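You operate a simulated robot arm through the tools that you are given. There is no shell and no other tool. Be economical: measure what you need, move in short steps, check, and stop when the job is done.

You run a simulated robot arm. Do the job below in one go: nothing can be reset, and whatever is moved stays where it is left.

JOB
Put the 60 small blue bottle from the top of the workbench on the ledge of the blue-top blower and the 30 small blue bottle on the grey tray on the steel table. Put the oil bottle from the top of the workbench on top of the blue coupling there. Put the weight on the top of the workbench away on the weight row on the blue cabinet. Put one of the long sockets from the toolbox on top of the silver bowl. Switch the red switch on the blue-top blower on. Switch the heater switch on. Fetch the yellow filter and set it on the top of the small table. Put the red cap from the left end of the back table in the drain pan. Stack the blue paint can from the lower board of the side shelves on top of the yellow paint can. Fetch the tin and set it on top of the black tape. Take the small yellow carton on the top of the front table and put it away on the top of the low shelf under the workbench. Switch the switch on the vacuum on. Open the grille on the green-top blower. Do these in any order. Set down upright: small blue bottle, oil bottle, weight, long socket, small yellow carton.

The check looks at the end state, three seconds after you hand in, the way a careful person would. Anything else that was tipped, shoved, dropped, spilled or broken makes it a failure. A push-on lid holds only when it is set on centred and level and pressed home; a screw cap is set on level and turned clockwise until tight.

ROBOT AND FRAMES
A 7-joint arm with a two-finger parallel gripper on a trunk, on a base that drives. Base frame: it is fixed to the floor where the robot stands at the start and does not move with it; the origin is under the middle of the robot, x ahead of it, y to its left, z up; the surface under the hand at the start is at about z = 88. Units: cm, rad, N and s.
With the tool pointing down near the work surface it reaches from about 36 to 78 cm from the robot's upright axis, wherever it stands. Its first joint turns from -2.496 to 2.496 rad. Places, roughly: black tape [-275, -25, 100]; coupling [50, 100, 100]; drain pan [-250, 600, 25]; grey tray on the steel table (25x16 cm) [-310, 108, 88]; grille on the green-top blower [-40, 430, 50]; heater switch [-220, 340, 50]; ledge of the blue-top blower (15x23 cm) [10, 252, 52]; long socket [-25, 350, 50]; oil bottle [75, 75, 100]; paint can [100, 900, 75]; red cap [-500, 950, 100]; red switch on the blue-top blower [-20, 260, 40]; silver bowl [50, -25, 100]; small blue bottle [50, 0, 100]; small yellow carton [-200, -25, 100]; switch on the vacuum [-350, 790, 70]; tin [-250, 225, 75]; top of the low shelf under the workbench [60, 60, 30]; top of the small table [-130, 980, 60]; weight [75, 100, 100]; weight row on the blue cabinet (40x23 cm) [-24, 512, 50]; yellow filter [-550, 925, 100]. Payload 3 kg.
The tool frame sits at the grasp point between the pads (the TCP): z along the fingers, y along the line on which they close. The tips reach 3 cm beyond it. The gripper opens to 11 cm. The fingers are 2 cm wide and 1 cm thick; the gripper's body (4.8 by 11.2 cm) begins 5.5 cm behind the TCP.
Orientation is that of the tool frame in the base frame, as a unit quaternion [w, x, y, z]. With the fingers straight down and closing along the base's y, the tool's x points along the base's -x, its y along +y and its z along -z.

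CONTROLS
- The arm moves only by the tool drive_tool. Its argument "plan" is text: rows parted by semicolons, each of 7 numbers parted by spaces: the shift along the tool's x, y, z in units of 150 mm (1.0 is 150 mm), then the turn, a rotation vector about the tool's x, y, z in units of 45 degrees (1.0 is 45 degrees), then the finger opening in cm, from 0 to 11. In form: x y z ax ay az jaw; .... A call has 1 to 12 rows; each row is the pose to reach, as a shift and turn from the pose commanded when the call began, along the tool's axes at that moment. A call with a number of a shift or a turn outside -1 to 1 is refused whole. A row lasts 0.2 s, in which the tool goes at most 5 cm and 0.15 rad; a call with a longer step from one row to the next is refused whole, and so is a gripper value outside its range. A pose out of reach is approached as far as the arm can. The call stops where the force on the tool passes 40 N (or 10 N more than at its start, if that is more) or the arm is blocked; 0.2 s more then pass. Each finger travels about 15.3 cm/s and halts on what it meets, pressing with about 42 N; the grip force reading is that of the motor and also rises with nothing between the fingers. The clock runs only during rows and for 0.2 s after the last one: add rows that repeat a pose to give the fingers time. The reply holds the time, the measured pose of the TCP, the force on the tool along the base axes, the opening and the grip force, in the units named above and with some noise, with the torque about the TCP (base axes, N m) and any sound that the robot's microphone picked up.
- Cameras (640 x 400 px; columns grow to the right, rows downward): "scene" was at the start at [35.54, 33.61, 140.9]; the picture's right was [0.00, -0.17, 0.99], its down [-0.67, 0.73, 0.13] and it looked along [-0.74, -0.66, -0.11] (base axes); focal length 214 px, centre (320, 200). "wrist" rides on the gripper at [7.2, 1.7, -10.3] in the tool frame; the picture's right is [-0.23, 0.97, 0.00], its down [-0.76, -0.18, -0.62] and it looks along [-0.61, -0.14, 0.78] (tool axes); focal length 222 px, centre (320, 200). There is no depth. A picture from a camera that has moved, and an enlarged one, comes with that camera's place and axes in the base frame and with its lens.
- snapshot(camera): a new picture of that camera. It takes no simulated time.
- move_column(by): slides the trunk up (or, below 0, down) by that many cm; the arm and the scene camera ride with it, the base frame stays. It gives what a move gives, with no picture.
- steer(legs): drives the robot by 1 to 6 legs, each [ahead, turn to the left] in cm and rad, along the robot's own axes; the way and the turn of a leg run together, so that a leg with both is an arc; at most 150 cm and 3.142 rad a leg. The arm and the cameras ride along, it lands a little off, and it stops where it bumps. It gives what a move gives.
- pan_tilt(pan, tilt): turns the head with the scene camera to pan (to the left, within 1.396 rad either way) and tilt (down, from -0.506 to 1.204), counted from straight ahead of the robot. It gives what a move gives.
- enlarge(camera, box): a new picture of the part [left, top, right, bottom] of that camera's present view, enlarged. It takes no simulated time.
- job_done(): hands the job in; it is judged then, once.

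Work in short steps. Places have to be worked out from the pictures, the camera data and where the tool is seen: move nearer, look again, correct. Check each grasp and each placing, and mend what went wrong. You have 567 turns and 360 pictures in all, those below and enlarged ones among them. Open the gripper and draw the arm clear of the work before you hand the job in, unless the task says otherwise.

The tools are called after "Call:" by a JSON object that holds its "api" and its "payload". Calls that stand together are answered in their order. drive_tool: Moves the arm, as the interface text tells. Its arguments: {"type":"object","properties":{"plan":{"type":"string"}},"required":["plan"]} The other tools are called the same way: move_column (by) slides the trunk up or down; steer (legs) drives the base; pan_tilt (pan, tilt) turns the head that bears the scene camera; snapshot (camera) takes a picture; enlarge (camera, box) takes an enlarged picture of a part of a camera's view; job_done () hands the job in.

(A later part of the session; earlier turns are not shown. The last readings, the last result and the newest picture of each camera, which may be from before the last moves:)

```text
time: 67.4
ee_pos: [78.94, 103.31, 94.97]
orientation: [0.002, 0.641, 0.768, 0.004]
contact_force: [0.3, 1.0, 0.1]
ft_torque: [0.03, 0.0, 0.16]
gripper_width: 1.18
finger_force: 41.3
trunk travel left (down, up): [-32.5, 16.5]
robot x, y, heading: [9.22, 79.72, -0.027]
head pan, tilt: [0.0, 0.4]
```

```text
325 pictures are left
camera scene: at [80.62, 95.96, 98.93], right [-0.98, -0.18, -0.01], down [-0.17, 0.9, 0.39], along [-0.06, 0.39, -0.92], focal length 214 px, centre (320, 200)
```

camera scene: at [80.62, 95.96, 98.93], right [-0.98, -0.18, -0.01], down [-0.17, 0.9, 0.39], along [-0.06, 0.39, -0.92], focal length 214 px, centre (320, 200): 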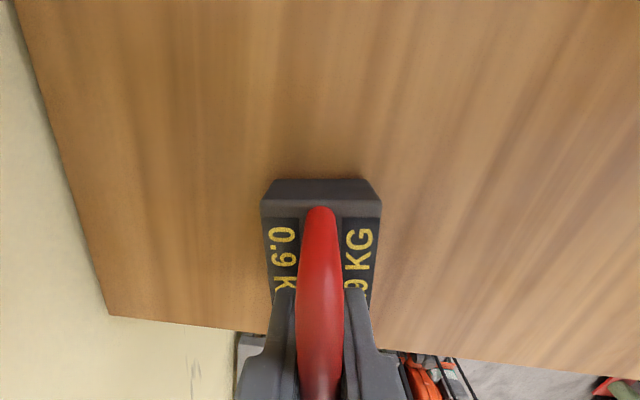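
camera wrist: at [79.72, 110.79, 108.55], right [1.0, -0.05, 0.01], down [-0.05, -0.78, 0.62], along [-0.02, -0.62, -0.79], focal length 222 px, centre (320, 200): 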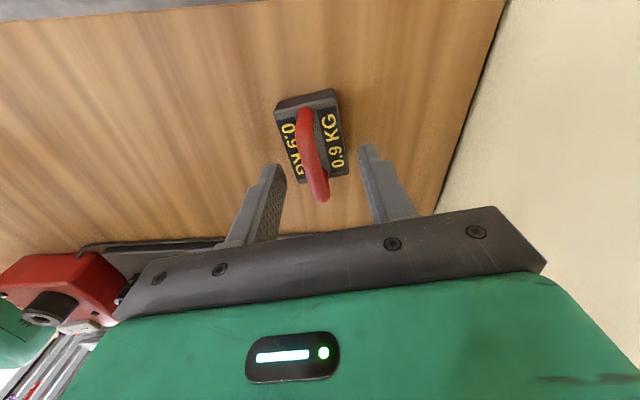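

Handle gripped (1.18 cm). I lift it and draw the arm back.

Call:
{"api": "drive_tool", "payload": {"plan": "0 0 -0.15 0 0 0 0.5; 0 0 -0.4 0 0 0 0.5; 0 0 -0.7 0 0 0 0.5; 0 -0.1 -1 0 0 0 0.5; -0.03 -0.4 -1 0 0 0 0.5; -0.06 -0.7 -1 0 0 0 0.5; -0.09 -0.96 -1 0 0 0 0.5"}}

Call:
{"api": "drive_tool", "payload": {"plan": "0 -0.3 -0.1 0 0 0 0.5; -0.03 -0.6 -0.2 0 0 0 0.5; -0.06 -0.8 -0.2 0 0 0 0.5"}}

Call:
{"api": "snapshot", "payload": {"camera": "wrist"}}

```text
time: 69.0
ee_pos: [64.85, 99.23, 110.16]
orientation: [0.003, 0.642, 0.767, 0.005]
contact_force: [-0.1, -0.1, -9.1]
ft_torque: [0.03, 0.03, -0.02]
gripper_width: 1.14
finger_force: 42.1
trunk travel left (down, up): [-32.5, 16.5]
robot x, y, heading: [9.37, 79.39, -0.023]
head pan, tilt: [0.0, 0.4]
```

```text
time: 69.8
ee_pos: [52.88, 96.26, 112.97]
orientation: [0.001, 0.642, 0.767, 0.004]
contact_force: [-0.7, 0.4, -8.3]
ft_torque: [0.05, 0.04, -0.02]
gripper_width: 1.18
finger_force: 41.9
trunk travel left (down, up): [-32.5, 16.5]
robot x, y, heading: [9.03, 79.7, -0.031]
head pan, tilt: [0.0, 0.4]
```

```text
324 pictures are left
camera wrist: at [53.16, 103.73, 123.38], right [1.0, -0.05, 0.01], down [-0.04, -0.78, 0.62], along [-0.03, -0.62, -0.79], focal length 222 px, centre (320, 200)
```

wrist: 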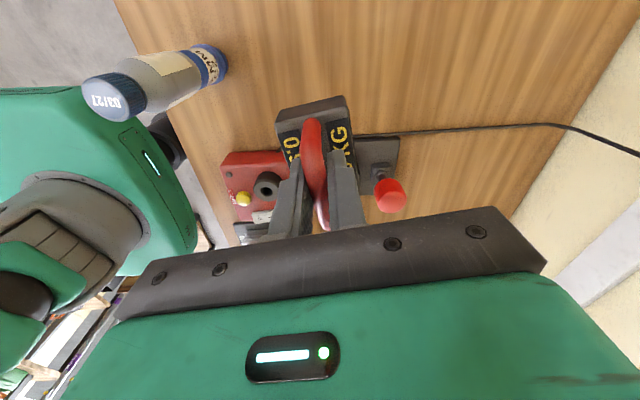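

Backing out would pass over the oil bottle (top ≈107), so I raise the trunk 14 cm first, then back off and check.

Call:
{"api": "move_column", "payload": {"by": 14}}

Call:
{"api": "steer", "payload": {"legs": [[-33, 0]]}}

Call:
{"api": "pan_tilt", "payload": {"pan": 0.7, "tilt": -0.4}}

Call:
{"api": "snapshot", "payload": {"camera": "scene"}}

```text
time: 71.5
ee_pos: [52.86, 96.42, 126.88]
orientation: [0.001, 0.641, 0.768, 0.005]
contact_force: [-0.3, -0.5, -9.1]
ft_torque: [0.02, 0.02, 0.01]
gripper_width: 1.15
finger_force: 41.8
trunk travel left (down, up): [-46.5, 2.5]
robot x, y, heading: [9.28, 79.66, -0.029]
head pan, tilt: [0.0, 0.4]
```

```text
time: 73.6
ee_pos: [20.64, 96.83, 126.88]
orientation: [0.002, 0.645, 0.764, 0.005]
contact_force: [0.0, -0.5, -7.8]
ft_torque: [0.04, 0.01, 0.02]
gripper_width: 1.16
finger_force: 42.0
trunk travel left (down, up): [-46.5, 2.5]
robot x, y, heading: [-23.3, 80.66, -0.036]
head pan, tilt: [0.0, 0.4]
```

```text
time: 74.8
ee_pos: [20.65, 96.83, 127.08]
orientation: [0.001, 0.644, 0.765, 0.004]
contact_force: [1.0, 0.3, -8.3]
ft_torque: [0.06, 0.01, 0.01]
gripper_width: 1.17
finger_force: 42.1
trunk travel left (down, up): [-46.5, 2.5]
robot x, y, heading: [-22.78, 80.23, -0.034]
head pan, tilt: [0.7, -0.4]
```

```text
323 pictures are left
camera scene: at [28.11, 83.44, 134.54], right [-0.75, -0.13, -0.65], down [0.09, 0.95, -0.29], along [0.66, -0.28, -0.7], focal length 214 px, centre (320, 200)
```

scene: 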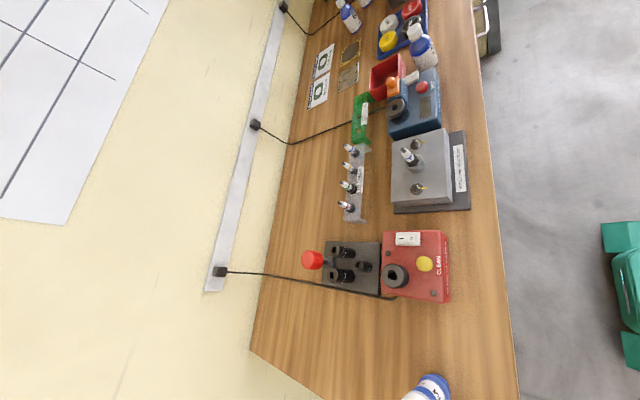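

Clear. I turn left and drive diagonally to the aisle lane at about x=-105, then face +y.

Call:
{"api": "steer", "payload": {"legs": [[0, 2.34], [122, 0], [0, -0.735]]}}

Call:
{"api": "pan_tilt", "payload": {"pan": -0.9, "tilt": 0}}

Call:
{"api": "snapshot", "payload": {"camera": "scene"}}

Call:
{"api": "snapshot", "payload": {"camera": "wrist"}}

```text
time: 79.7
ee_pos: [-57.01, 112.31, 126.95]
orientation: [-0.003, -0.308, 0.951, 0.004]
contact_force: [2.0, 0.8, -8.0]
ft_torque: [0.01, 0.12, -0.02]
gripper_width: 1.16
finger_force: 41.9
trunk travel left (down, up): [-46.5, 2.5]
robot x, y, heading: [-15.83, 82.97, 2.019]
head pan, tilt: [0.7, -0.4]
stopped in leg 1: the robot was blocked; the commanded pose is now the measured one
```

```text
time: 81.4
ee_pos: [-57.15, 112.38, 127.07]
orientation: [-0.004, -0.31, 0.951, 0.004]
contact_force: [0.7, -0.4, -8.3]
ft_torque: [-0.01, 0.05, -0.01]
gripper_width: 1.16
finger_force: 42.1
trunk travel left (down, up): [-46.5, 2.5]
robot x, y, heading: [-16.21, 82.71, 2.016]
head pan, tilt: [-0.901, 0.0]
```

```text
322 pictures are left
camera scene: at [-43.63, 112.91, 134.5], right [0.37, -0.51, 0.78], down [-0.81, -0.59, 0.0], along [0.46, -0.63, -0.63], focal length 214 px, centre (320, 200)
```

scene: 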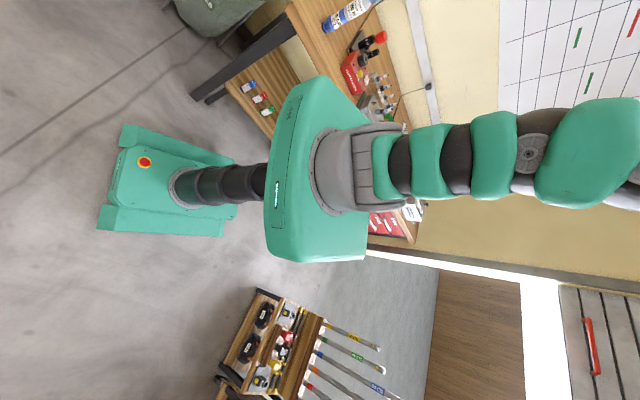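

```text
321 pictures are left
camera wrist: at [-63.91, 109.37, 137.5], right [-0.39, 0.92, 0.01], down [0.73, 0.3, 0.62], along [0.57, 0.25, -0.79], focal length 222 px, centre (320, 200)
```

wrist: 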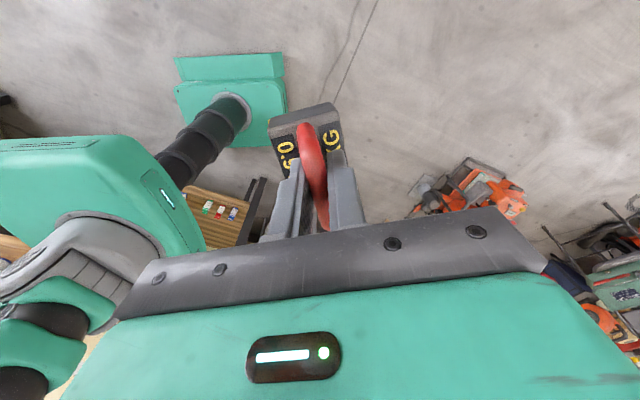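

Nothing obvious on the floor is touching the base, yet the turn was stopped at heading 2.02. I try simply driving ahead from here in a short step to see whether it is free.

Call:
{"api": "steer", "payload": {"legs": [[30, 0]]}}

Call:
{"api": "pan_tilt", "payload": {"pan": 0.5, "tilt": -0.3}}

Call:
{"api": "snapshot", "payload": {"camera": "scene"}}

```text
time: 83.4
ee_pos: [-70.09, 139.71, 126.99]
orientation: [-0.004, -0.309, 0.951, 0.005]
contact_force: [-0.6, 0.0, -8.2]
ft_torque: [-0.01, 0.07, 0.0]
gripper_width: 1.17
finger_force: 42.0
trunk travel left (down, up): [-46.5, 2.5]
robot x, y, heading: [-28.74, 110.67, 2.014]
head pan, tilt: [-0.901, 0.0]
```

```text
time: 85.0
ee_pos: [-70.11, 139.74, 127.11]
orientation: [-0.004, -0.309, 0.951, 0.004]
contact_force: [-0.4, -0.5, -8.4]
ft_torque: [-0.01, 0.07, -0.02]
gripper_width: 1.15
finger_force: 42.0
trunk travel left (down, up): [-46.5, 2.5]
robot x, y, heading: [-28.38, 110.74, 2.012]
head pan, tilt: [0.499, -0.3]
```

```text
320 pictures are left
camera scene: at [-60.92, 150.63, 133.32], right [0.51, -0.71, -0.49], down [-0.86, -0.45, -0.25], along [-0.04, 0.55, -0.84], focal length 214 px, centre (320, 200)
```

scene: 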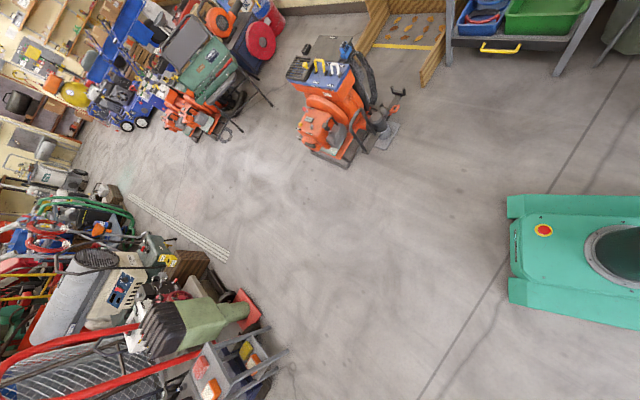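

The base is free and the aisle is clearly visible. I drive on to about (-115,250) and straighten to +y.

Call:
{"api": "steer", "payload": {"legs": [[0, 0.115], [110, 0], [54, 0], [0, -0.556]]}}

Call:
{"api": "pan_tilt", "payload": {"pan": 0.6, "tilt": -0.4}}

Call:
{"api": "snapshot", "payload": {"camera": "scene"}}

```text
time: 95.5
ee_pos: [-141.85, 294.22, 127.15]
orientation: [-0.002, -0.096, 0.995, 0.004]
contact_force: [0.0, -0.4, -8.7]
ft_torque: [0.0, 0.06, -0.03]
gripper_width: 1.16
finger_force: 42.5
trunk travel left (down, up): [-46.5, 2.5]
robot x, y, heading: [-118.77, 250.0, 1.575]
head pan, tilt: [0.499, -0.3]
```

```text
time: 96.2
ee_pos: [-141.77, 294.1, 127.1]
orientation: [-0.003, -0.096, 0.995, 0.005]
contact_force: [1.2, 0.3, -8.4]
ft_torque: [0.02, 0.1, -0.01]
gripper_width: 1.15
finger_force: 42.0
trunk travel left (down, up): [-46.5, 2.5]
robot x, y, heading: [-119.39, 250.09, 1.585]
head pan, tilt: [0.6, -0.4]
```

```text
319 pictures are left
camera scene: at [-128.09, 300.76, 134.23], right [0.15, -0.81, -0.57], down [-0.95, 0.04, -0.31], along [0.28, 0.59, -0.76], focal length 214 px, centre (320, 200)
```

scene: 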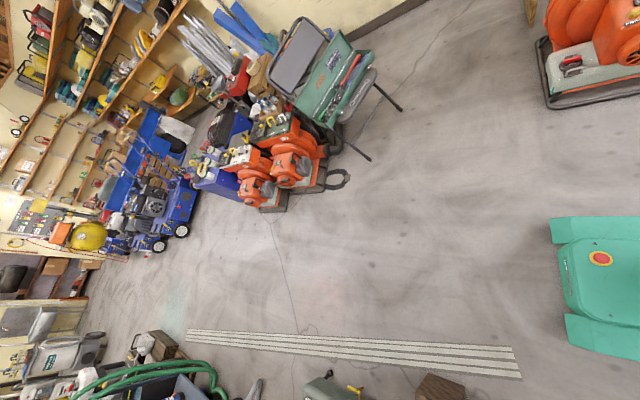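

The lane is clear. I drive on to y≈505 beside the blue cabinet and look to the right.

Call:
{"api": "steer", "payload": {"legs": [[130, 0], [125, 0]]}}

Call:
{"api": "pan_tilt", "payload": {"pan": -0.9, "tilt": -0.2}}

Call:
{"api": "snapshot", "payload": {"camera": "scene"}}

```text
time: 108.7
ee_pos: [-140.98, 550.15, 127.13]
orientation: [-0.001, -0.087, 0.996, 0.005]
contact_force: [1.0, 0.0, -8.5]
ft_torque: [0.08, 0.05, 0.0]
gripper_width: 1.16
finger_force: 42.4
trunk travel left (down, up): [-46.5, 2.5]
robot x, y, heading: [-119.02, 505.61, 1.564]
head pan, tilt: [0.6, -0.4]
```

```text
time: 110.2
ee_pos: [-140.99, 550.31, 127.06]
orientation: [-0.002, -0.087, 0.996, 0.006]
contact_force: [0.0, -0.9, -9.7]
ft_torque: [-0.01, 0.06, 0.03]
gripper_width: 1.16
finger_force: 41.9
trunk travel left (down, up): [-46.5, 2.5]
robot x, y, heading: [-119.34, 505.74, 1.563]
head pan, tilt: [-0.901, -0.201]
```

```text
318 pictures are left
camera scene: at [-126.9, 545.81, 135.05], right [0.11, -0.62, 0.78], down [-0.94, -0.32, -0.12], along [0.32, -0.72, -0.62], focal length 214 px, centre (320, 200)
```

scene: 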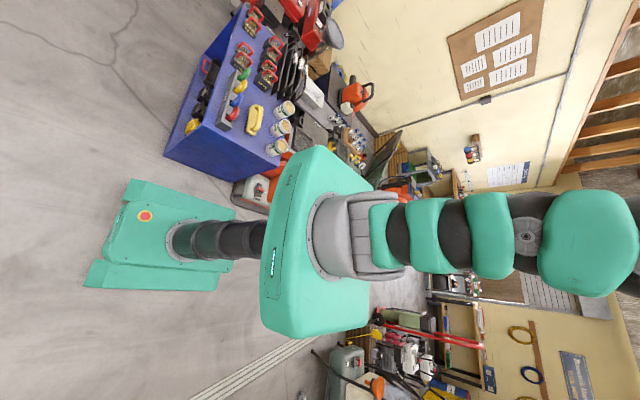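

I zoom in on the blue cabinet's weight row.

Call:
{"api": "enlarge", "payload": {"camera": "scene", "box": [160, 0, 340, 180]}}

```text
2.22 times, centred on (250, 90) of scene
camera zoom: at [-126.9, 545.81, 135.05], right [0.11, -0.62, 0.78], down [-0.94, -0.32, -0.12], along [0.32, -0.72, -0.62], focal length 477 px, centre (476, 444)
```

zoom: 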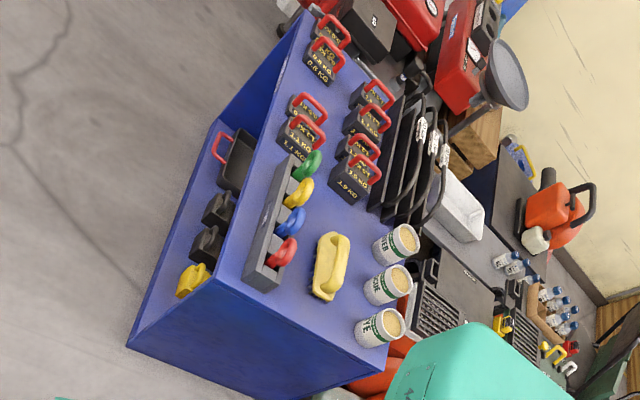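

Weight rows run along x on the cabinet top: front row y≈518 with a gap near x≈-22; cabinet faces +y (front edge y≈522). I'll work from the +y side: drive to y≈576, turn to +x and look.

Call:
{"api": "steer", "payload": {"legs": [[70, 0], [0, -1.56]]}}

Call:
{"api": "pan_tilt", "payload": {"pan": 0.5, "tilt": -0.4}}

Call:
{"api": "snapshot", "payload": {"camera": "scene"}}

```text
time: 118.0
ee_pos: [-74.14, 598.39, 127.08]
orientation: [0.001, 0.641, 0.768, 0.004]
contact_force: [-0.2, -0.8, -9.6]
ft_torque: [0.03, -0.01, -0.01]
gripper_width: 1.15
finger_force: 42.0
trunk travel left (down, up): [-46.5, 2.5]
robot x, y, heading: [-118.56, 582.18, 0.007]
head pan, tilt: [-0.901, -0.201]
```

```text
time: 119.5
ee_pos: [-74.22, 598.47, 127.24]
orientation: [0.002, 0.641, 0.768, 0.005]
contact_force: [-0.3, 0.1, -8.4]
ft_torque: [-0.05, 0.01, 0.02]
gripper_width: 1.14
finger_force: 41.8
trunk travel left (down, up): [-46.5, 2.5]
robot x, y, heading: [-118.99, 582.3, 0.003]
head pan, tilt: [0.499, -0.4]
```

```text
316 pictures are left
camera scene: at [-67.83, 584.9, 133.92], right [-0.86, -0.16, -0.49], down [0.02, 0.94, -0.34], along [0.51, -0.3, -0.81], focal length 214 px, centre (320, 200)
```

scene: 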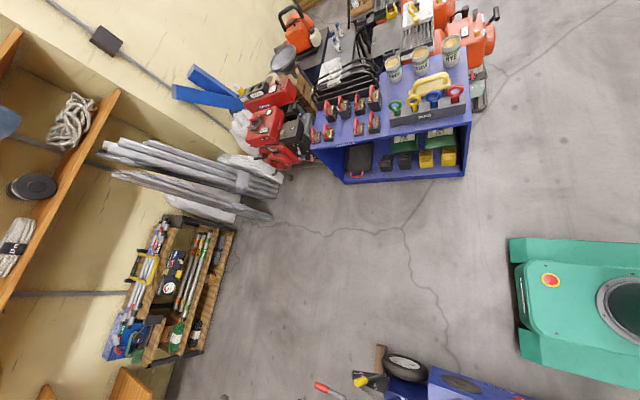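

A blue cart stands near (-60,620), so I keep south of it: drive to about (-24,567) and then turn to face the cabinet (-y).

Call:
{"api": "steer", "payload": {"legs": [[0, -0.16], [94, 0], [0, -1.41]]}}

Call:
{"api": "pan_tilt", "payload": {"pan": 0, "tilt": 0}}

Call:
{"api": "snapshot", "payload": {"camera": "scene"}}

Call:
{"api": "snapshot", "payload": {"camera": "wrist"}}

```text
time: 128.7
ee_pos: [-7.72, 523.69, 127.15]
orientation: [0.005, 0.995, 0.102, 0.003]
contact_force: [0.4, 0.1, -9.0]
ft_torque: [0.0, 0.08, 0.01]
gripper_width: 1.17
finger_force: 41.9
trunk travel left (down, up): [-46.5, 2.5]
robot x, y, heading: [-19.08, 568.17, -1.538]
head pan, tilt: [0.499, -0.4]
```

```text
time: 129.6
ee_pos: [-7.92, 523.66, 127.21]
orientation: [0.005, 0.995, 0.102, 0.003]
contact_force: [-1.6, -0.1, -8.9]
ft_torque: [0.04, 0.13, 0.01]
gripper_width: 1.18
finger_force: 42.1
trunk travel left (down, up): [-46.5, 2.5]
robot x, y, heading: [-18.86, 567.72, -1.539]
head pan, tilt: [0.0, 0.0]
```

```text
315 pictures are left
camera scene: at [-18.28, 521.48, 131.4], right [-0.2, 0.98, -0.01], down [0.98, 0.2, 0.0], along [0.01, -0.01, -1.0], focal length 214 px, centre (320, 200)
```

scene: 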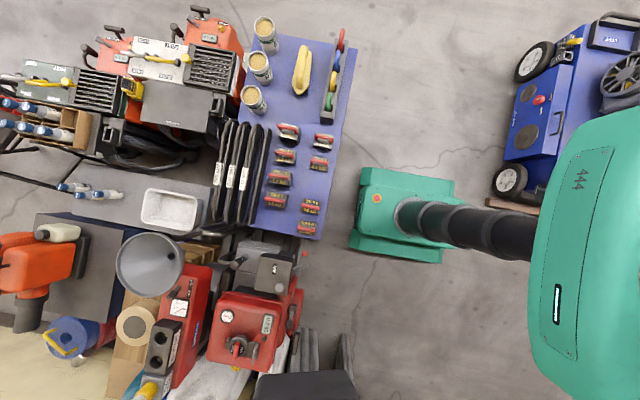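

```text
314 pictures are left
camera wrist: at [-0.53, 523.76, 137.74], right [-0.02, -1.0, 0.01], down [-0.79, 0.02, 0.62], along [-0.62, 0.01, -0.79], focal length 222 px, centre (320, 200)
```

wrist: 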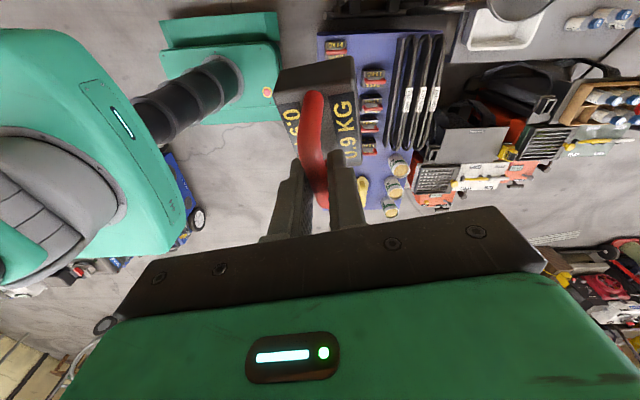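

I enlarge the weight row in this overhead view.

Call:
{"api": "enlarge", "payload": {"camera": "scene", "box": [230, 100, 350, 250]}}

```text
2.67 times, centred on (290, 175) of scene
camera zoom: at [-18.28, 521.48, 131.4], right [-0.2, 0.98, -0.01], down [0.98, 0.2, 0.0], along [0.01, -0.01, -1.0], focal length 572 px, centre (400, 267)
```

zoom: 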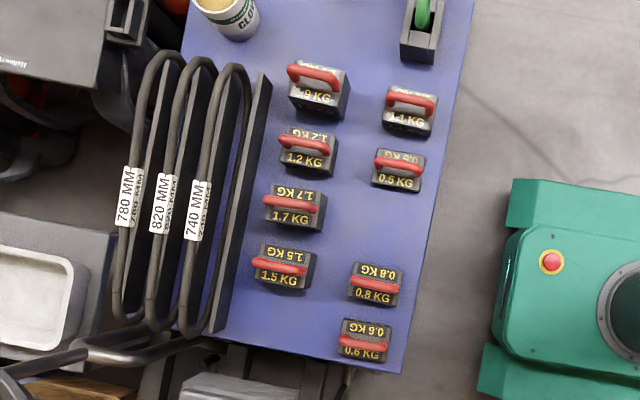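

The free slot in the front row (between 0.5 and 0.8 KG) is centred at about (-23.6,518.6), bars along y. I rotate the hand ~84° counter-clockwise while moving over it.

Call:
{"api": "drive_tool", "payload": {"plan": "-0.11 0.01 0 0 0 -0.19 0.5; -0.22 0.02 0 0 0 -0.38 0.5; -0.33 0.03 0 0 0 -0.57 0.5; -0.44 0.04 0 0 0 -0.76 0.5; -0.556 0.055 0 0 0 -0.95 0.5"}}

```text
time: 130.8
ee_pos: [-15.88, 521.28, 127.3]
orientation: [0.005, 0.889, 0.458, 0.001]
contact_force: [0.5, 0.3, -7.9]
ft_torque: [-0.06, 0.15, -0.03]
gripper_width: 1.16
finger_force: 41.9
trunk travel left (down, up): [-46.5, 2.5]
robot x, y, heading: [-19.42, 567.45, -1.538]
head pan, tilt: [0.0, 0.0]
```

Half turned; I finish the turn and the shift.

Call:
{"api": "drive_tool", "payload": {"plan": "-0.09 -0.06 0 0 0 -0.18 0.5; -0.18 -0.12 0 0 0 -0.36 0.5; -0.27 -0.18 0 0 0 -0.54 0.5; -0.36 -0.25 0 0 0 -0.72 0.5; -0.445 -0.313 0 0 0 -0.9 0.5"}}

Call:
{"api": "move_column", "payload": {"by": -40}}

Call:
{"api": "snapshot", "payload": {"camera": "scene"}}

Call:
{"api": "snapshot", "payload": {"camera": "wrist"}}

```text
time: 132.0
ee_pos: [-23.49, 518.71, 127.07]
orientation: [0.005, 0.675, 0.738, -0.001]
contact_force: [1.3, 0.1, -8.8]
ft_torque: [-0.16, 0.06, -0.01]
gripper_width: 1.17
finger_force: 42.0
trunk travel left (down, up): [-46.5, 2.5]
robot x, y, heading: [-19.58, 567.92, -1.535]
head pan, tilt: [0.0, 0.0]
```

```text
time: 135.8
ee_pos: [-23.34, 518.64, 87.13]
orientation: [0.005, 0.676, 0.737, -0.001]
contact_force: [0.4, -0.4, -8.8]
ft_torque: [-0.13, 0.06, 0.01]
gripper_width: 1.17
finger_force: 42.3
trunk travel left (down, up): [-6.5, 42.5]
robot x, y, heading: [-19.18, 568.03, -1.536]
head pan, tilt: [0.0, 0.0]
```

```text
312 pictures are left
camera scene: at [-22.05, 507.61, 91.43], right [-1.0, -0.09, -0.01], down [-0.09, 1.0, -0.01], along [0.01, -0.01, -1.0], focal length 214 px, centre (320, 200)
```

scene: 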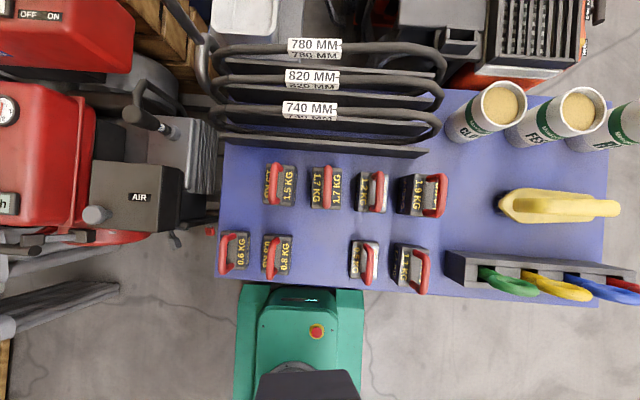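

```text
311 pictures are left
camera wrist: at [-22.4, 526.16, 97.52], right [0.99, -0.14, 0.01], down [-0.12, -0.77, 0.63], along [-0.08, -0.62, -0.78], focal length 222 px, centre (320, 200)
```

wrist: 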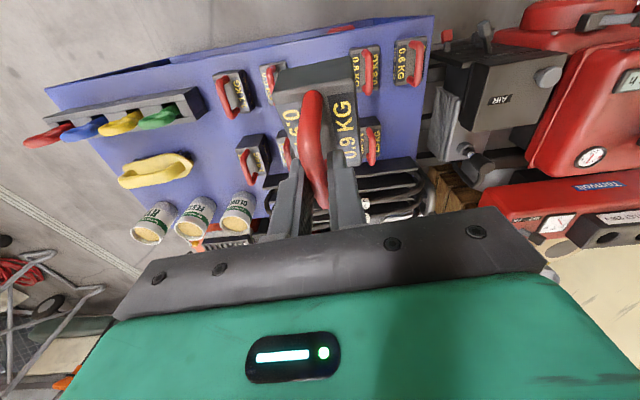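

I adjust to (-23.1,517.8) and lower toward the cabinet top.

Call:
{"api": "drive_tool", "payload": {"plan": "-0.058 0.012 0.1 0 0 0 0.5; -0.058 0.012 0.4 0 0 0 0.5; -0.058 0.012 0.7 0 0 0 0.5; -0.058 0.012 1 0 0 0 0.5"}}

Call:
{"api": "snapshot", "payload": {"camera": "scene"}}

Call:
{"api": "snapshot", "payload": {"camera": "wrist"}}

```text
time: 136.8
ee_pos: [-22.88, 517.56, 72.01]
orientation: [0.006, 0.676, 0.737, -0.001]
contact_force: [-0.2, 0.1, -8.1]
ft_torque: [-0.13, 0.02, -0.01]
gripper_width: 1.17
finger_force: 42.6
trunk travel left (down, up): [-6.5, 42.5]
robot x, y, heading: [-19.38, 568.11, -1.535]
head pan, tilt: [0.0, 0.0]
```

```text
310 pictures are left
camera scene: at [-21.6, 506.53, 76.4], right [-1.0, -0.09, -0.01], down [-0.09, 1.0, -0.01], along [0.01, -0.01, -1.0], focal length 214 px, centre (320, 200)
```

scene: 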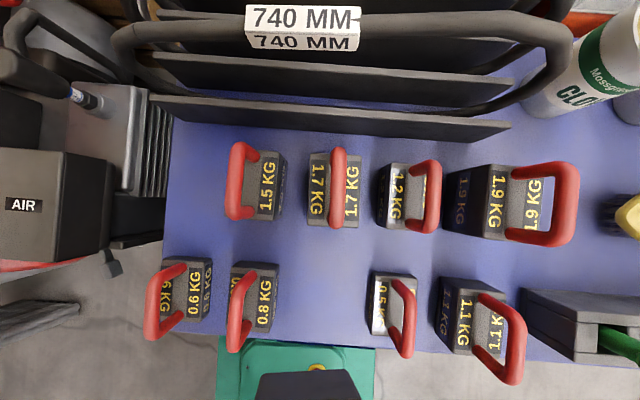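

```text
309 pictures are left
camera wrist: at [-21.95, 525.08, 82.46], right [0.99, -0.14, 0.01], down [-0.12, -0.77, 0.63], along [-0.08, -0.62, -0.78], focal length 222 px, centre (320, 200)
```

wrist: 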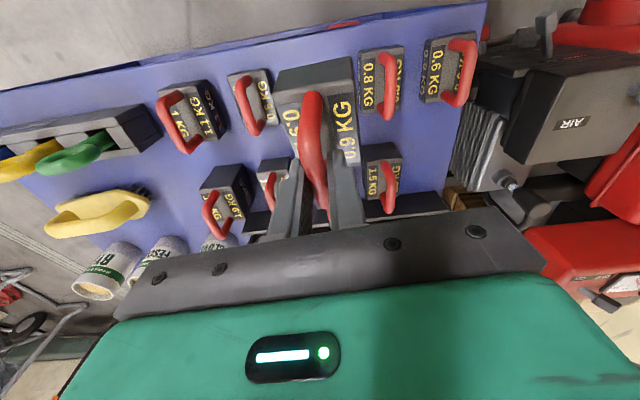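

The held weight is centred over the gap. I lower to about z≈58.5.

Call:
{"api": "drive_tool", "payload": {"plan": "0 0 0.3 0 0 0 0.5; 0 0 0.6 0 0 0 0.5; 0 0 0.8 0 0 0 0.5; 0 0 0.9 0 0 0 0.5"}}

Call:
{"api": "snapshot", "payload": {"camera": "wrist"}}

```text
time: 137.8
ee_pos: [-22.93, 517.39, 58.55]
orientation: [0.006, 0.676, 0.737, -0.001]
contact_force: [2.1, 4.4, 8.4]
ft_torque: [-0.08, 0.09, -0.03]
gripper_width: 1.16
finger_force: 42.1
trunk travel left (down, up): [-6.5, 42.5]
robot x, y, heading: [-19.0, 568.08, -1.54]
head pan, tilt: [0.0, 0.0]
```

```text
308 pictures are left
camera wrist: at [-21.93, 524.97, 68.95], right [0.99, -0.14, 0.01], down [-0.12, -0.77, 0.63], along [-0.08, -0.63, -0.78], focal length 222 px, centre (320, 200)
```

wrist: 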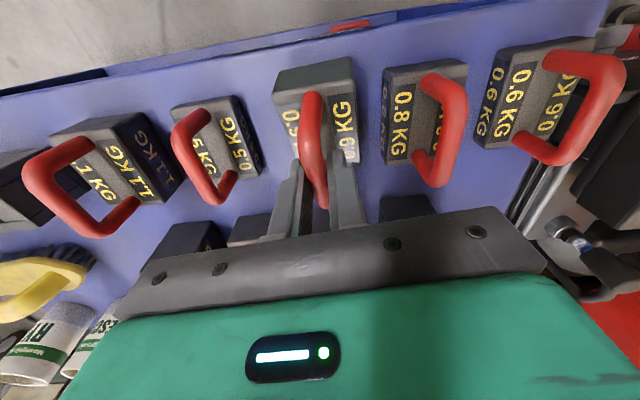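

It has landed (force +8 N versus −8.7 N hanging) in line with its neighbours. I open slightly and rise.

Call:
{"api": "drive_tool", "payload": {"plan": "0 0 -0.003 0 0 0 2; 0 0 -0.003 0 0 0 3.2; 0 0 -0.003 0 0 0 3.2; 0 0 -0.1 0 0 0 3.2; 0 0 -0.3 0 0 0 3.2; 0 0 -0.6 0 0 0 3.2; 0 0 -0.9 0 0 0 3.2"}}

Call:
{"api": "snapshot", "payload": {"camera": "wrist"}}

```text
time: 139.4
ee_pos: [-22.89, 517.57, 72.41]
orientation: [0.006, 0.676, 0.737, -0.002]
contact_force: [-1.0, -0.4, -0.2]
ft_torque: [-0.01, 0.0, 0.0]
gripper_width: 3.23
finger_force: 0.0
trunk travel left (down, up): [-6.5, 42.5]
robot x, y, heading: [-19.31, 567.48, -1.54]
head pan, tilt: [0.0, 0.0]
```

```text
307 pictures are left
camera wrist: at [-21.9, 525.1, 82.8], right [0.99, -0.14, 0.01], down [-0.12, -0.77, 0.63], along [-0.08, -0.62, -0.78], focal length 222 px, centre (320, 200)
```

wrist: 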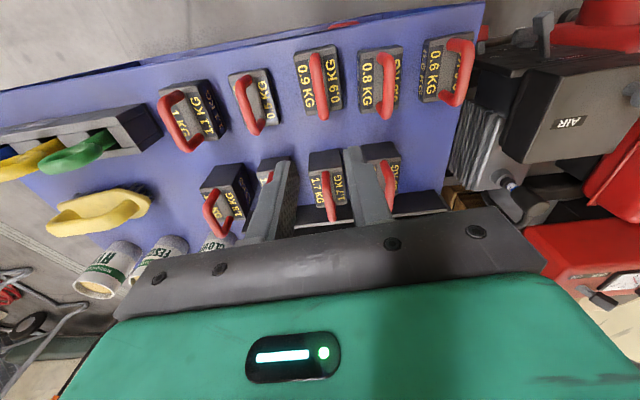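

The 0.9 KG weight stands in its slot. I raise the trunk, back off a little and turn toward -x to return to the aisle.

Call:
{"api": "move_column", "payload": {"by": 38}}

Call:
{"api": "steer", "payload": {"legs": [[-5, 0], [0, -1.6], [88, 0]]}}

Call:
{"api": "pan_tilt", "payload": {"pan": 0, "tilt": -0.5}}

Call:
{"api": "snapshot", "payload": {"camera": "scene"}}

```text
time: 143.1
ee_pos: [-22.9, 517.54, 110.32]
orientation: [0.005, 0.675, 0.738, 0.0]
contact_force: [-0.2, 0.2, 0.6]
ft_torque: [0.01, 0.0, 0.01]
gripper_width: 3.19
finger_force: 0.2
trunk travel left (down, up): [-44.5, 4.5]
robot x, y, heading: [-19.15, 567.42, -1.539]
head pan, tilt: [0.0, 0.0]
```

```text
time: 152.3
ee_pos: [-157.89, 581.99, 110.36]
orientation: [0.003, 1.0, 0.01, -0.005]
contact_force: [0.0, -0.9, -0.9]
ft_torque: [0.01, 0.01, -0.02]
gripper_width: 3.18
finger_force: 0.0
trunk travel left (down, up): [-44.5, 4.5]
robot x, y, heading: [-108.03, 572.54, 3.107]
head pan, tilt: [0.0, 0.0]
```

```text
time: 153.3
ee_pos: [-157.73, 581.97, 110.3]
orientation: [0.003, 1.0, 0.011, -0.005]
contact_force: [0.2, 0.1, -0.2]
ft_torque: [-0.01, 0.01, 0.02]
gripper_width: 3.21
finger_force: 0.1
trunk travel left (down, up): [-44.5, 4.5]
robot x, y, heading: [-107.73, 572.52, 3.111]
head pan, tilt: [0.0, -0.499]
```

```text
306 pictures are left
camera scene: at [-172.31, 581.65, 117.04], right [-0.02, 1.0, -0.01], down [0.87, 0.02, -0.49], along [-0.49, -0.02, -0.87], focal length 214 px, centre (320, 200)
```

scene: 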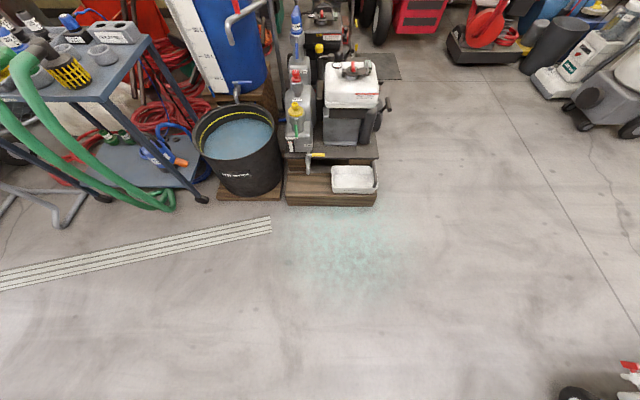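

I'm empty-handed at y=572, so I do the northern tasks first (paint can, cap, filter, vacuum). I move to the lane x≈-165 and look north.

Call:
{"api": "steer", "payload": {"legs": [[50, 0], [0, -1.54], [60, 0]]}}

Call:
{"api": "snapshot", "payload": {"camera": "scene"}}

Call:
{"api": "pan_tilt", "payload": {"pan": 1.2, "tilt": -0.4}}

Call:
{"api": "snapshot", "payload": {"camera": "scene"}}

Call:
{"api": "pan_tilt", "payload": {"pan": -1.2, "tilt": -0.4}}

Call:
{"api": "snapshot", "payload": {"camera": "scene"}}

```text
time: 163.1
ee_pos: [-152.32, 684.34, 110.49]
orientation: [-0.001, 0.731, -0.683, -0.006]
contact_force: [0.4, 0.1, -0.5]
ft_torque: [0.0, -0.04, 0.03]
gripper_width: 3.23
finger_force: 0.2
trunk travel left (down, up): [-44.5, 4.5]
robot x, y, heading: [-162.64, 634.02, 1.6]
head pan, tilt: [0.0, -0.499]
```

```text
305 pictures are left
camera scene: at [-152.88, 699.18, 117.05], right [1.0, 0.07, -0.01], down [0.06, -0.87, -0.49], along [-0.04, 0.49, -0.87], focal length 214 px, centre (320, 200)
```

scene: 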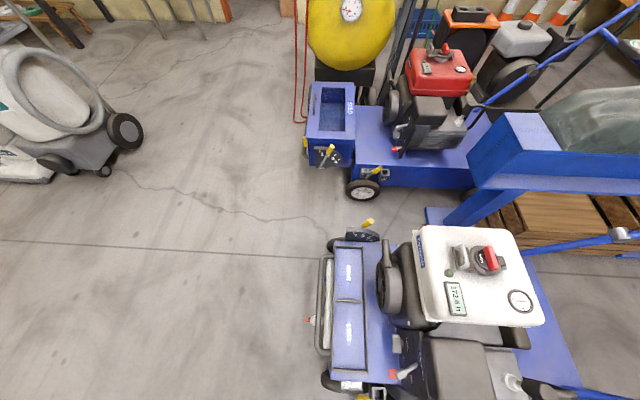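

```text
time: 164.5
ee_pos: [-152.2, 684.35, 110.43]
orientation: [-0.002, 0.731, -0.682, -0.005]
contact_force: [0.6, -0.1, 0.4]
ft_torque: [0.01, 0.02, 0.02]
gripper_width: 3.23
finger_force: 0.1
trunk travel left (down, up): [-44.5, 4.5]
robot x, y, heading: [-162.6, 634.29, 1.599]
head pan, tilt: [1.201, -0.4]
```

```text
304 pictures are left
camera scene: at [-159.55, 697.99, 121.17], right [0.36, 0.03, -0.93], down [-0.3, -0.94, -0.15], along [-0.89, 0.33, -0.33], focal length 214 px, centre (320, 200)
```

scene: 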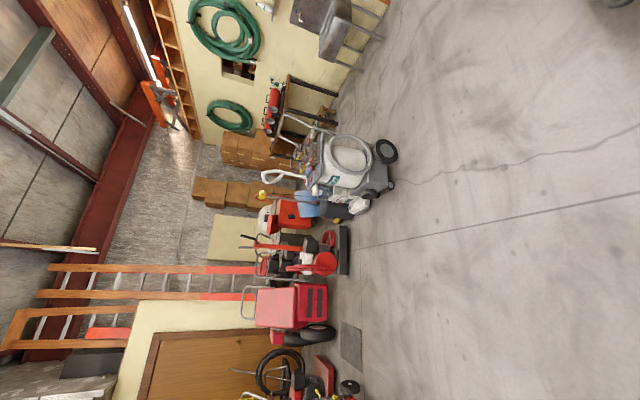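

```text
time: 166.7
ee_pos: [-152.19, 684.41, 110.51]
orientation: [-0.001, 0.731, -0.683, -0.005]
contact_force: [0.0, 0.5, 0.7]
ft_torque: [-0.03, 0.02, -0.03]
gripper_width: 3.19
finger_force: 0.1
trunk travel left (down, up): [-44.5, 4.5]
robot x, y, heading: [-162.55, 634.36, 1.597]
head pan, tilt: [-1.201, -0.4]
```

```text
303 pictures are left
camera scene: at [-145.95, 698.92, 121.1], right [0.37, 0.02, 0.93], down [0.42, -0.89, -0.15], along [0.83, 0.45, -0.33], focal length 214 px, centre (320, 200)
```

scene: 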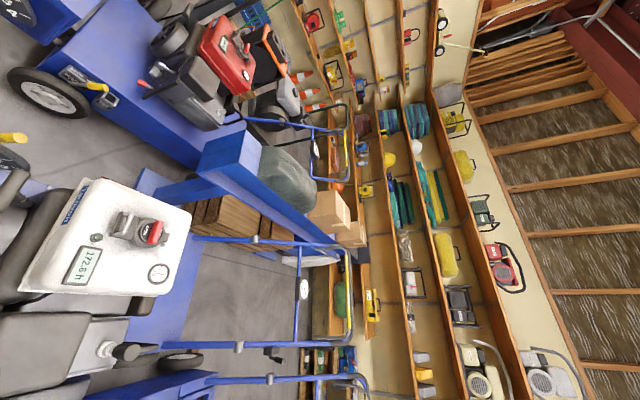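

Carts occupy x>-152 for y 665–740, so I back up, swing out to lane x≈-215 and go on north.

Call:
{"api": "steer", "payload": {"legs": [[-22, 0], [0, 0.5], [100, 0], [0, -0.53], [110, 0]]}}

Call:
{"api": "pan_tilt", "payload": {"pan": 0, "tilt": -0.5}}

Call:
{"api": "snapshot", "payload": {"camera": "scene"}}

Call:
{"api": "pan_tilt", "payload": {"pan": -1.1, "tilt": -0.4}}

Call:
{"api": "snapshot", "payload": {"camera": "scene"}}

Call:
{"api": "pan_tilt", "payload": {"pan": 1.1, "tilt": -0.4}}

Call:
{"api": "snapshot", "payload": {"camera": "scene"}}

```text
time: 181.3
ee_pos: [-201.18, 858.75, 110.4]
orientation: [-0.001, 0.722, -0.692, -0.005]
contact_force: [-0.2, 0.3, 0.9]
ft_torque: [0.02, -0.02, -0.02]
gripper_width: 3.2
finger_force: 0.1
trunk travel left (down, up): [-44.5, 4.5]
robot x, y, heading: [-213.28, 808.69, 1.569]
head pan, tilt: [-1.201, -0.4]
```

```text
time: 182.7
ee_pos: [-201.23, 858.73, 110.51]
orientation: [-0.001, 0.722, -0.692, -0.005]
contact_force: [0.7, -0.8, -0.5]
ft_torque: [0.0, 0.0, 0.0]
gripper_width: 3.21
finger_force: 0.2
trunk travel left (down, up): [-44.5, 4.5]
robot x, y, heading: [-212.9, 808.62, 1.572]
head pan, tilt: [0.0, -0.499]
```

```text
302 pictures are left
camera scene: at [-201.46, 873.57, 117.12], right [1.0, 0.04, -0.01], down [0.04, -0.87, -0.49], along [-0.03, 0.49, -0.87], focal length 214 px, centre (320, 200)
```

scene: 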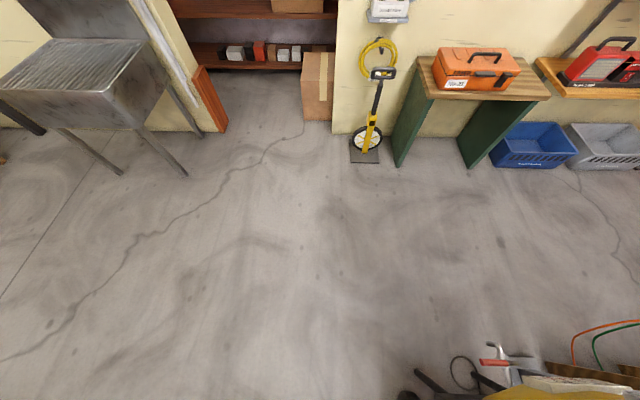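

```text
time: 184.0
ee_pos: [-201.24, 858.74, 110.59]
orientation: [-0.002, 0.722, -0.692, -0.006]
contact_force: [0.9, -0.5, 0.1]
ft_torque: [-0.03, 0.05, 0.03]
gripper_width: 3.2
finger_force: 0.0
trunk travel left (down, up): [-44.5, 4.5]
robot x, y, heading: [-213.23, 808.67, 1.576]
head pan, tilt: [-1.1, -0.4]
```

```text
301 pictures are left
camera scene: at [-194.9, 873.13, 120.46], right [0.46, 0.01, 0.89], down [0.39, -0.9, -0.19], along [0.8, 0.43, -0.42], focal length 214 px, centre (320, 200)
```

scene: 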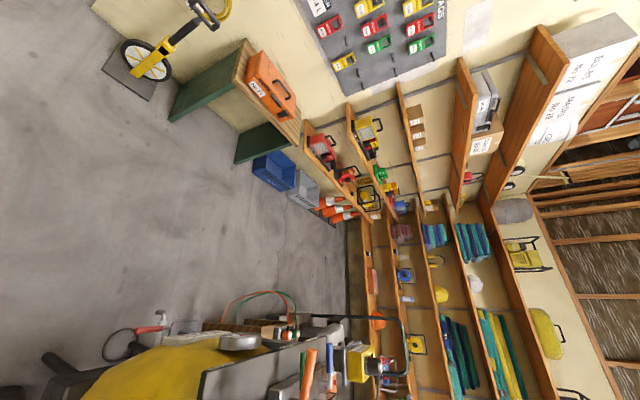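

```text
time: 186.1
ee_pos: [-201.34, 858.91, 110.46]
orientation: [-0.001, 0.722, -0.692, -0.005]
contact_force: [-0.1, -0.2, 0.1]
ft_torque: [0.02, 0.01, 0.0]
gripper_width: 3.21
finger_force: 0.0
trunk travel left (down, up): [-44.5, 4.5]
robot x, y, heading: [-213.21, 808.95, 1.573]
head pan, tilt: [1.1, -0.4]
```

```text
300 pictures are left
camera scene: at [-207.93, 872.55, 120.53], right [0.45, 0.03, -0.89], down [-0.31, -0.93, -0.18], along [-0.84, 0.36, -0.41], focal length 214 px, centre (320, 200)
```

scene: 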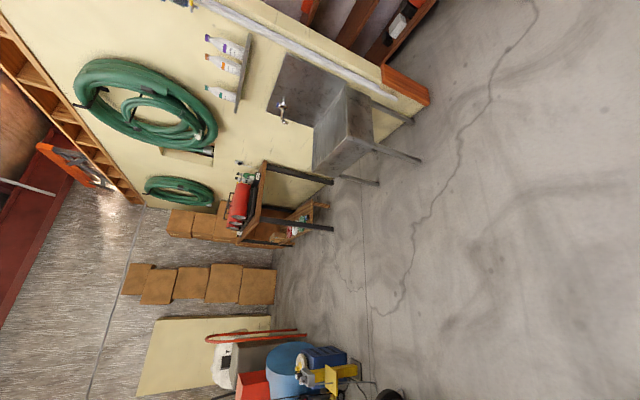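

The small table (orange toolbox on it) is at (-134,973). First the vacuum: I turn toward -x and look at it.

Call:
{"api": "steer", "payload": {"legs": [[0, 1.571]]}}

Call:
{"api": "pan_tilt", "payload": {"pan": 0, "tilt": -0.5}}

Call:
{"api": "snapshot", "payload": {"camera": "scene"}}

```text
time: 190.4
ee_pos: [-263.01, 821.07, 110.59]
orientation: [0.002, 1.0, 0.017, -0.004]
contact_force: [0.0, 0.4, -0.2]
ft_torque: [-0.03, 0.01, 0.02]
gripper_width: 3.19
finger_force: 0.0
trunk travel left (down, up): [-44.5, 4.5]
robot x, y, heading: [-213.1, 815.22, 3.125]
head pan, tilt: [1.1, -0.4]
```

```text
time: 191.7
ee_pos: [-262.99, 821.12, 110.48]
orientation: [0.002, 1.0, 0.017, -0.005]
contact_force: [0.1, 0.1, 0.6]
ft_torque: [-0.03, -0.01, -0.02]
gripper_width: 3.2
finger_force: 0.1
trunk travel left (down, up): [-44.5, 4.5]
robot x, y, heading: [-213.07, 815.39, 3.125]
head pan, tilt: [0.0, -0.499]
```

```text
299 pictures are left
camera scene: at [-277.55, 820.56, 117.19], right [-0.03, 1.0, -0.01], down [0.87, 0.03, -0.49], along [-0.49, -0.02, -0.87], focal length 214 px, centre (320, 200)
```

scene: 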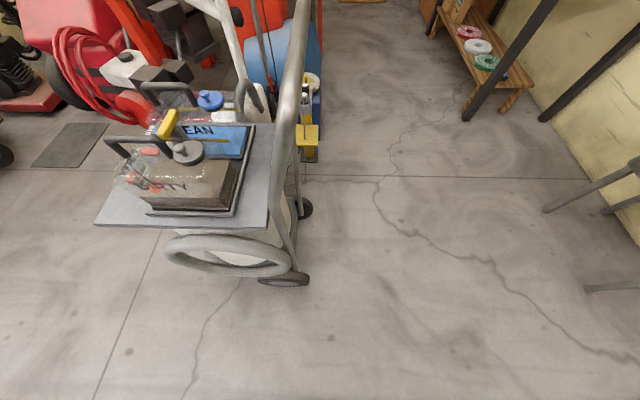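

I enlarge the vacuum to find its switch.

Call:
{"api": "enlarge", "payload": {"camera": "scene", "box": [80, 60, 340, 300]}}

Call:
{"api": "snapshot", "payload": {"camera": "wrist"}}

```text
1.67 times, centred on (210, 180) of scene
camera zoom: at [-277.55, 820.56, 117.19], right [-0.03, 1.0, -0.01], down [0.87, 0.03, -0.49], along [-0.49, -0.02, -0.87], focal length 358 px, centre (503, 233)
```

zoom: 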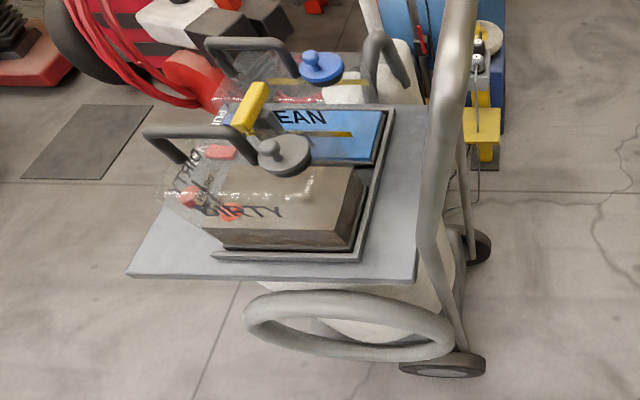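

```text
297 pictures are left
camera wrist: at [-255.64, 819.82, 120.92], right [-0.19, -0.98, 0.01], down [-0.76, 0.16, 0.63], along [-0.62, 0.12, -0.78], focal length 222 px, centre (320, 200)
```

wrist: 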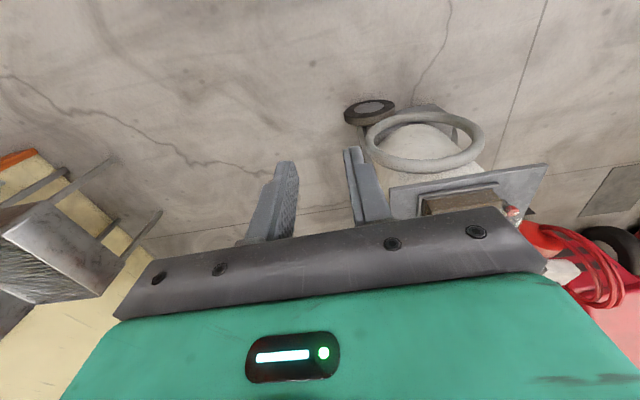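

The switch isn't visible from this side (it must be on the rear, +y side). I drive around along y≈872 and look back at it.

Call:
{"api": "steer", "payload": {"legs": [[0, -0.72], [72, 0], [0, 0.73], [50, 0]]}}

Call:
{"api": "pan_tilt", "payload": {"pan": 1.2, "tilt": -0.1}}

Call:
{"api": "snapshot", "payload": {"camera": "scene"}}

Call:
{"api": "pan_tilt", "payload": {"pan": 0, "tilt": -0.5}}

Call:
{"api": "snapshot", "payload": {"camera": "scene"}}

```text
time: 202.2
ee_pos: [-367.09, 870.89, 110.62]
orientation: [0.003, 1.0, 0.018, -0.005]
contact_force: [1.1, 0.2, -0.2]
ft_torque: [-0.02, -0.01, 0.0]
gripper_width: 3.18
finger_force: 0.1
trunk travel left (down, up): [-44.5, 4.5]
robot x, y, heading: [-317.15, 865.88, 3.123]
head pan, tilt: [0.0, -0.499]
```

```text
time: 203.6
ee_pos: [-367.11, 870.87, 110.5]
orientation: [0.003, 1.0, 0.017, -0.005]
contact_force: [-0.7, 0.2, 0.3]
ft_torque: [0.02, 0.01, 0.0]
gripper_width: 3.18
finger_force: 0.0
trunk travel left (down, up): [-44.5, 4.5]
robot x, y, heading: [-317.08, 865.63, 3.126]
head pan, tilt: [1.201, -0.099]
```

```text
296 pictures are left
camera scene: at [-378.16, 862.21, 120.81], right [-0.02, 0.36, -0.93], down [1.0, -0.06, -0.05], along [-0.07, -0.93, -0.35], focal length 214 px, centre (320, 200)
```

scene: 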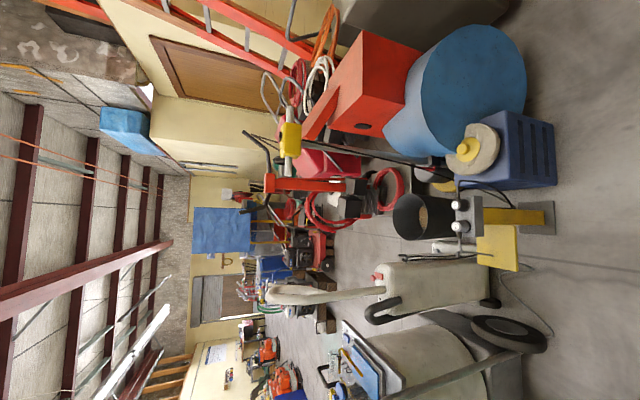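

```text
time: 205.0
ee_pos: [-367.03, 870.84, 110.51]
orientation: [0.003, 1.0, 0.017, -0.005]
contact_force: [0.5, 1.2, 0.3]
ft_torque: [-0.01, -0.01, -0.02]
gripper_width: 3.2
finger_force: 0.1
trunk travel left (down, up): [-44.5, 4.5]
robot x, y, heading: [-317.24, 865.69, 3.126]
head pan, tilt: [0.0, -0.499]
```

```text
295 pictures are left
camera scene: at [-381.58, 870.19, 117.24], right [-0.03, 1.0, -0.01], down [0.87, 0.03, -0.49], along [-0.49, -0.02, -0.87], focal length 214 px, centre (320, 200)
```

scene: 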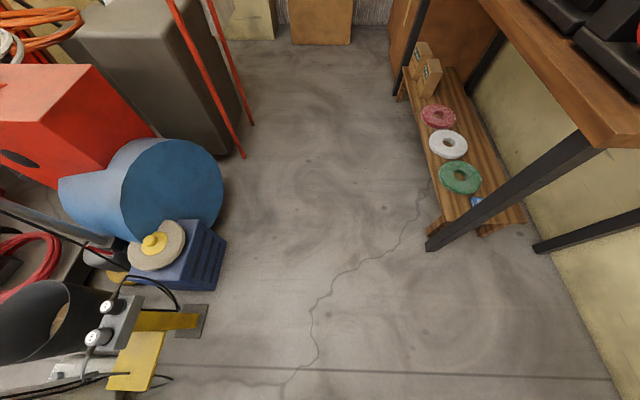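

I zoom in on the vacuum's rear and neighbours.

Call:
{"api": "pan_tilt", "payload": {"pan": 1.25, "tilt": 0.3}}

Call:
{"api": "snapshot", "payload": {"camera": "scene"}}

Call:
{"api": "enlarge", "payload": {"camera": "scene", "box": [200, 100, 460, 340]}}

```text
time: 206.5
ee_pos: [-367.07, 870.78, 110.61]
orientation: [0.002, 1.0, 0.018, -0.005]
contact_force: [-1.1, -0.1, -0.5]
ft_torque: [0.0, -0.04, 0.0]
gripper_width: 3.19
finger_force: 0.1
trunk travel left (down, up): [-44.5, 4.5]
robot x, y, heading: [-316.94, 866.09, 3.125]
head pan, tilt: [1.25, 0.3]
```

```text
294 pictures are left
camera scene: at [-374.47, 861.6, 120.97], right [-0.02, 0.31, -0.95], down [0.95, 0.31, 0.08], along [0.32, -0.9, -0.3], focal length 214 px, centre (320, 200)
```

scene: 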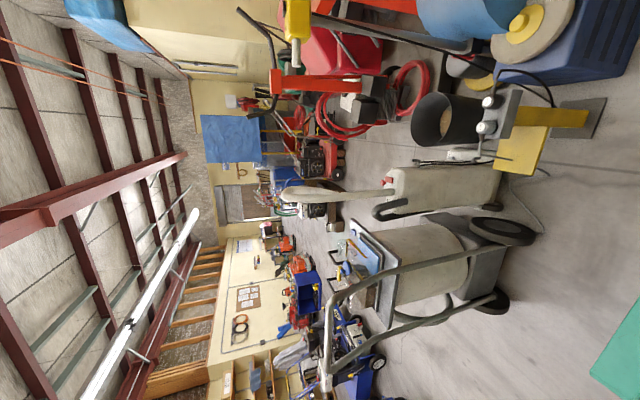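

```text
1.67 times, centred on (330, 220) of scene
camera zoom: at [-374.47, 861.6, 120.97], right [-0.02, 0.31, -0.95], down [0.95, 0.31, 0.08], along [0.32, -0.9, -0.3], focal length 358 px, centre (303, 167)
```

zoom: 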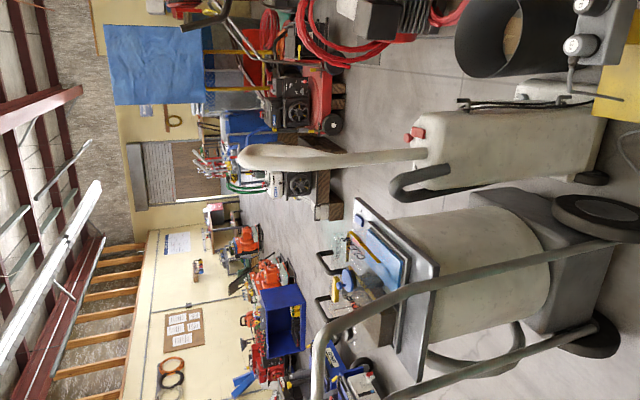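

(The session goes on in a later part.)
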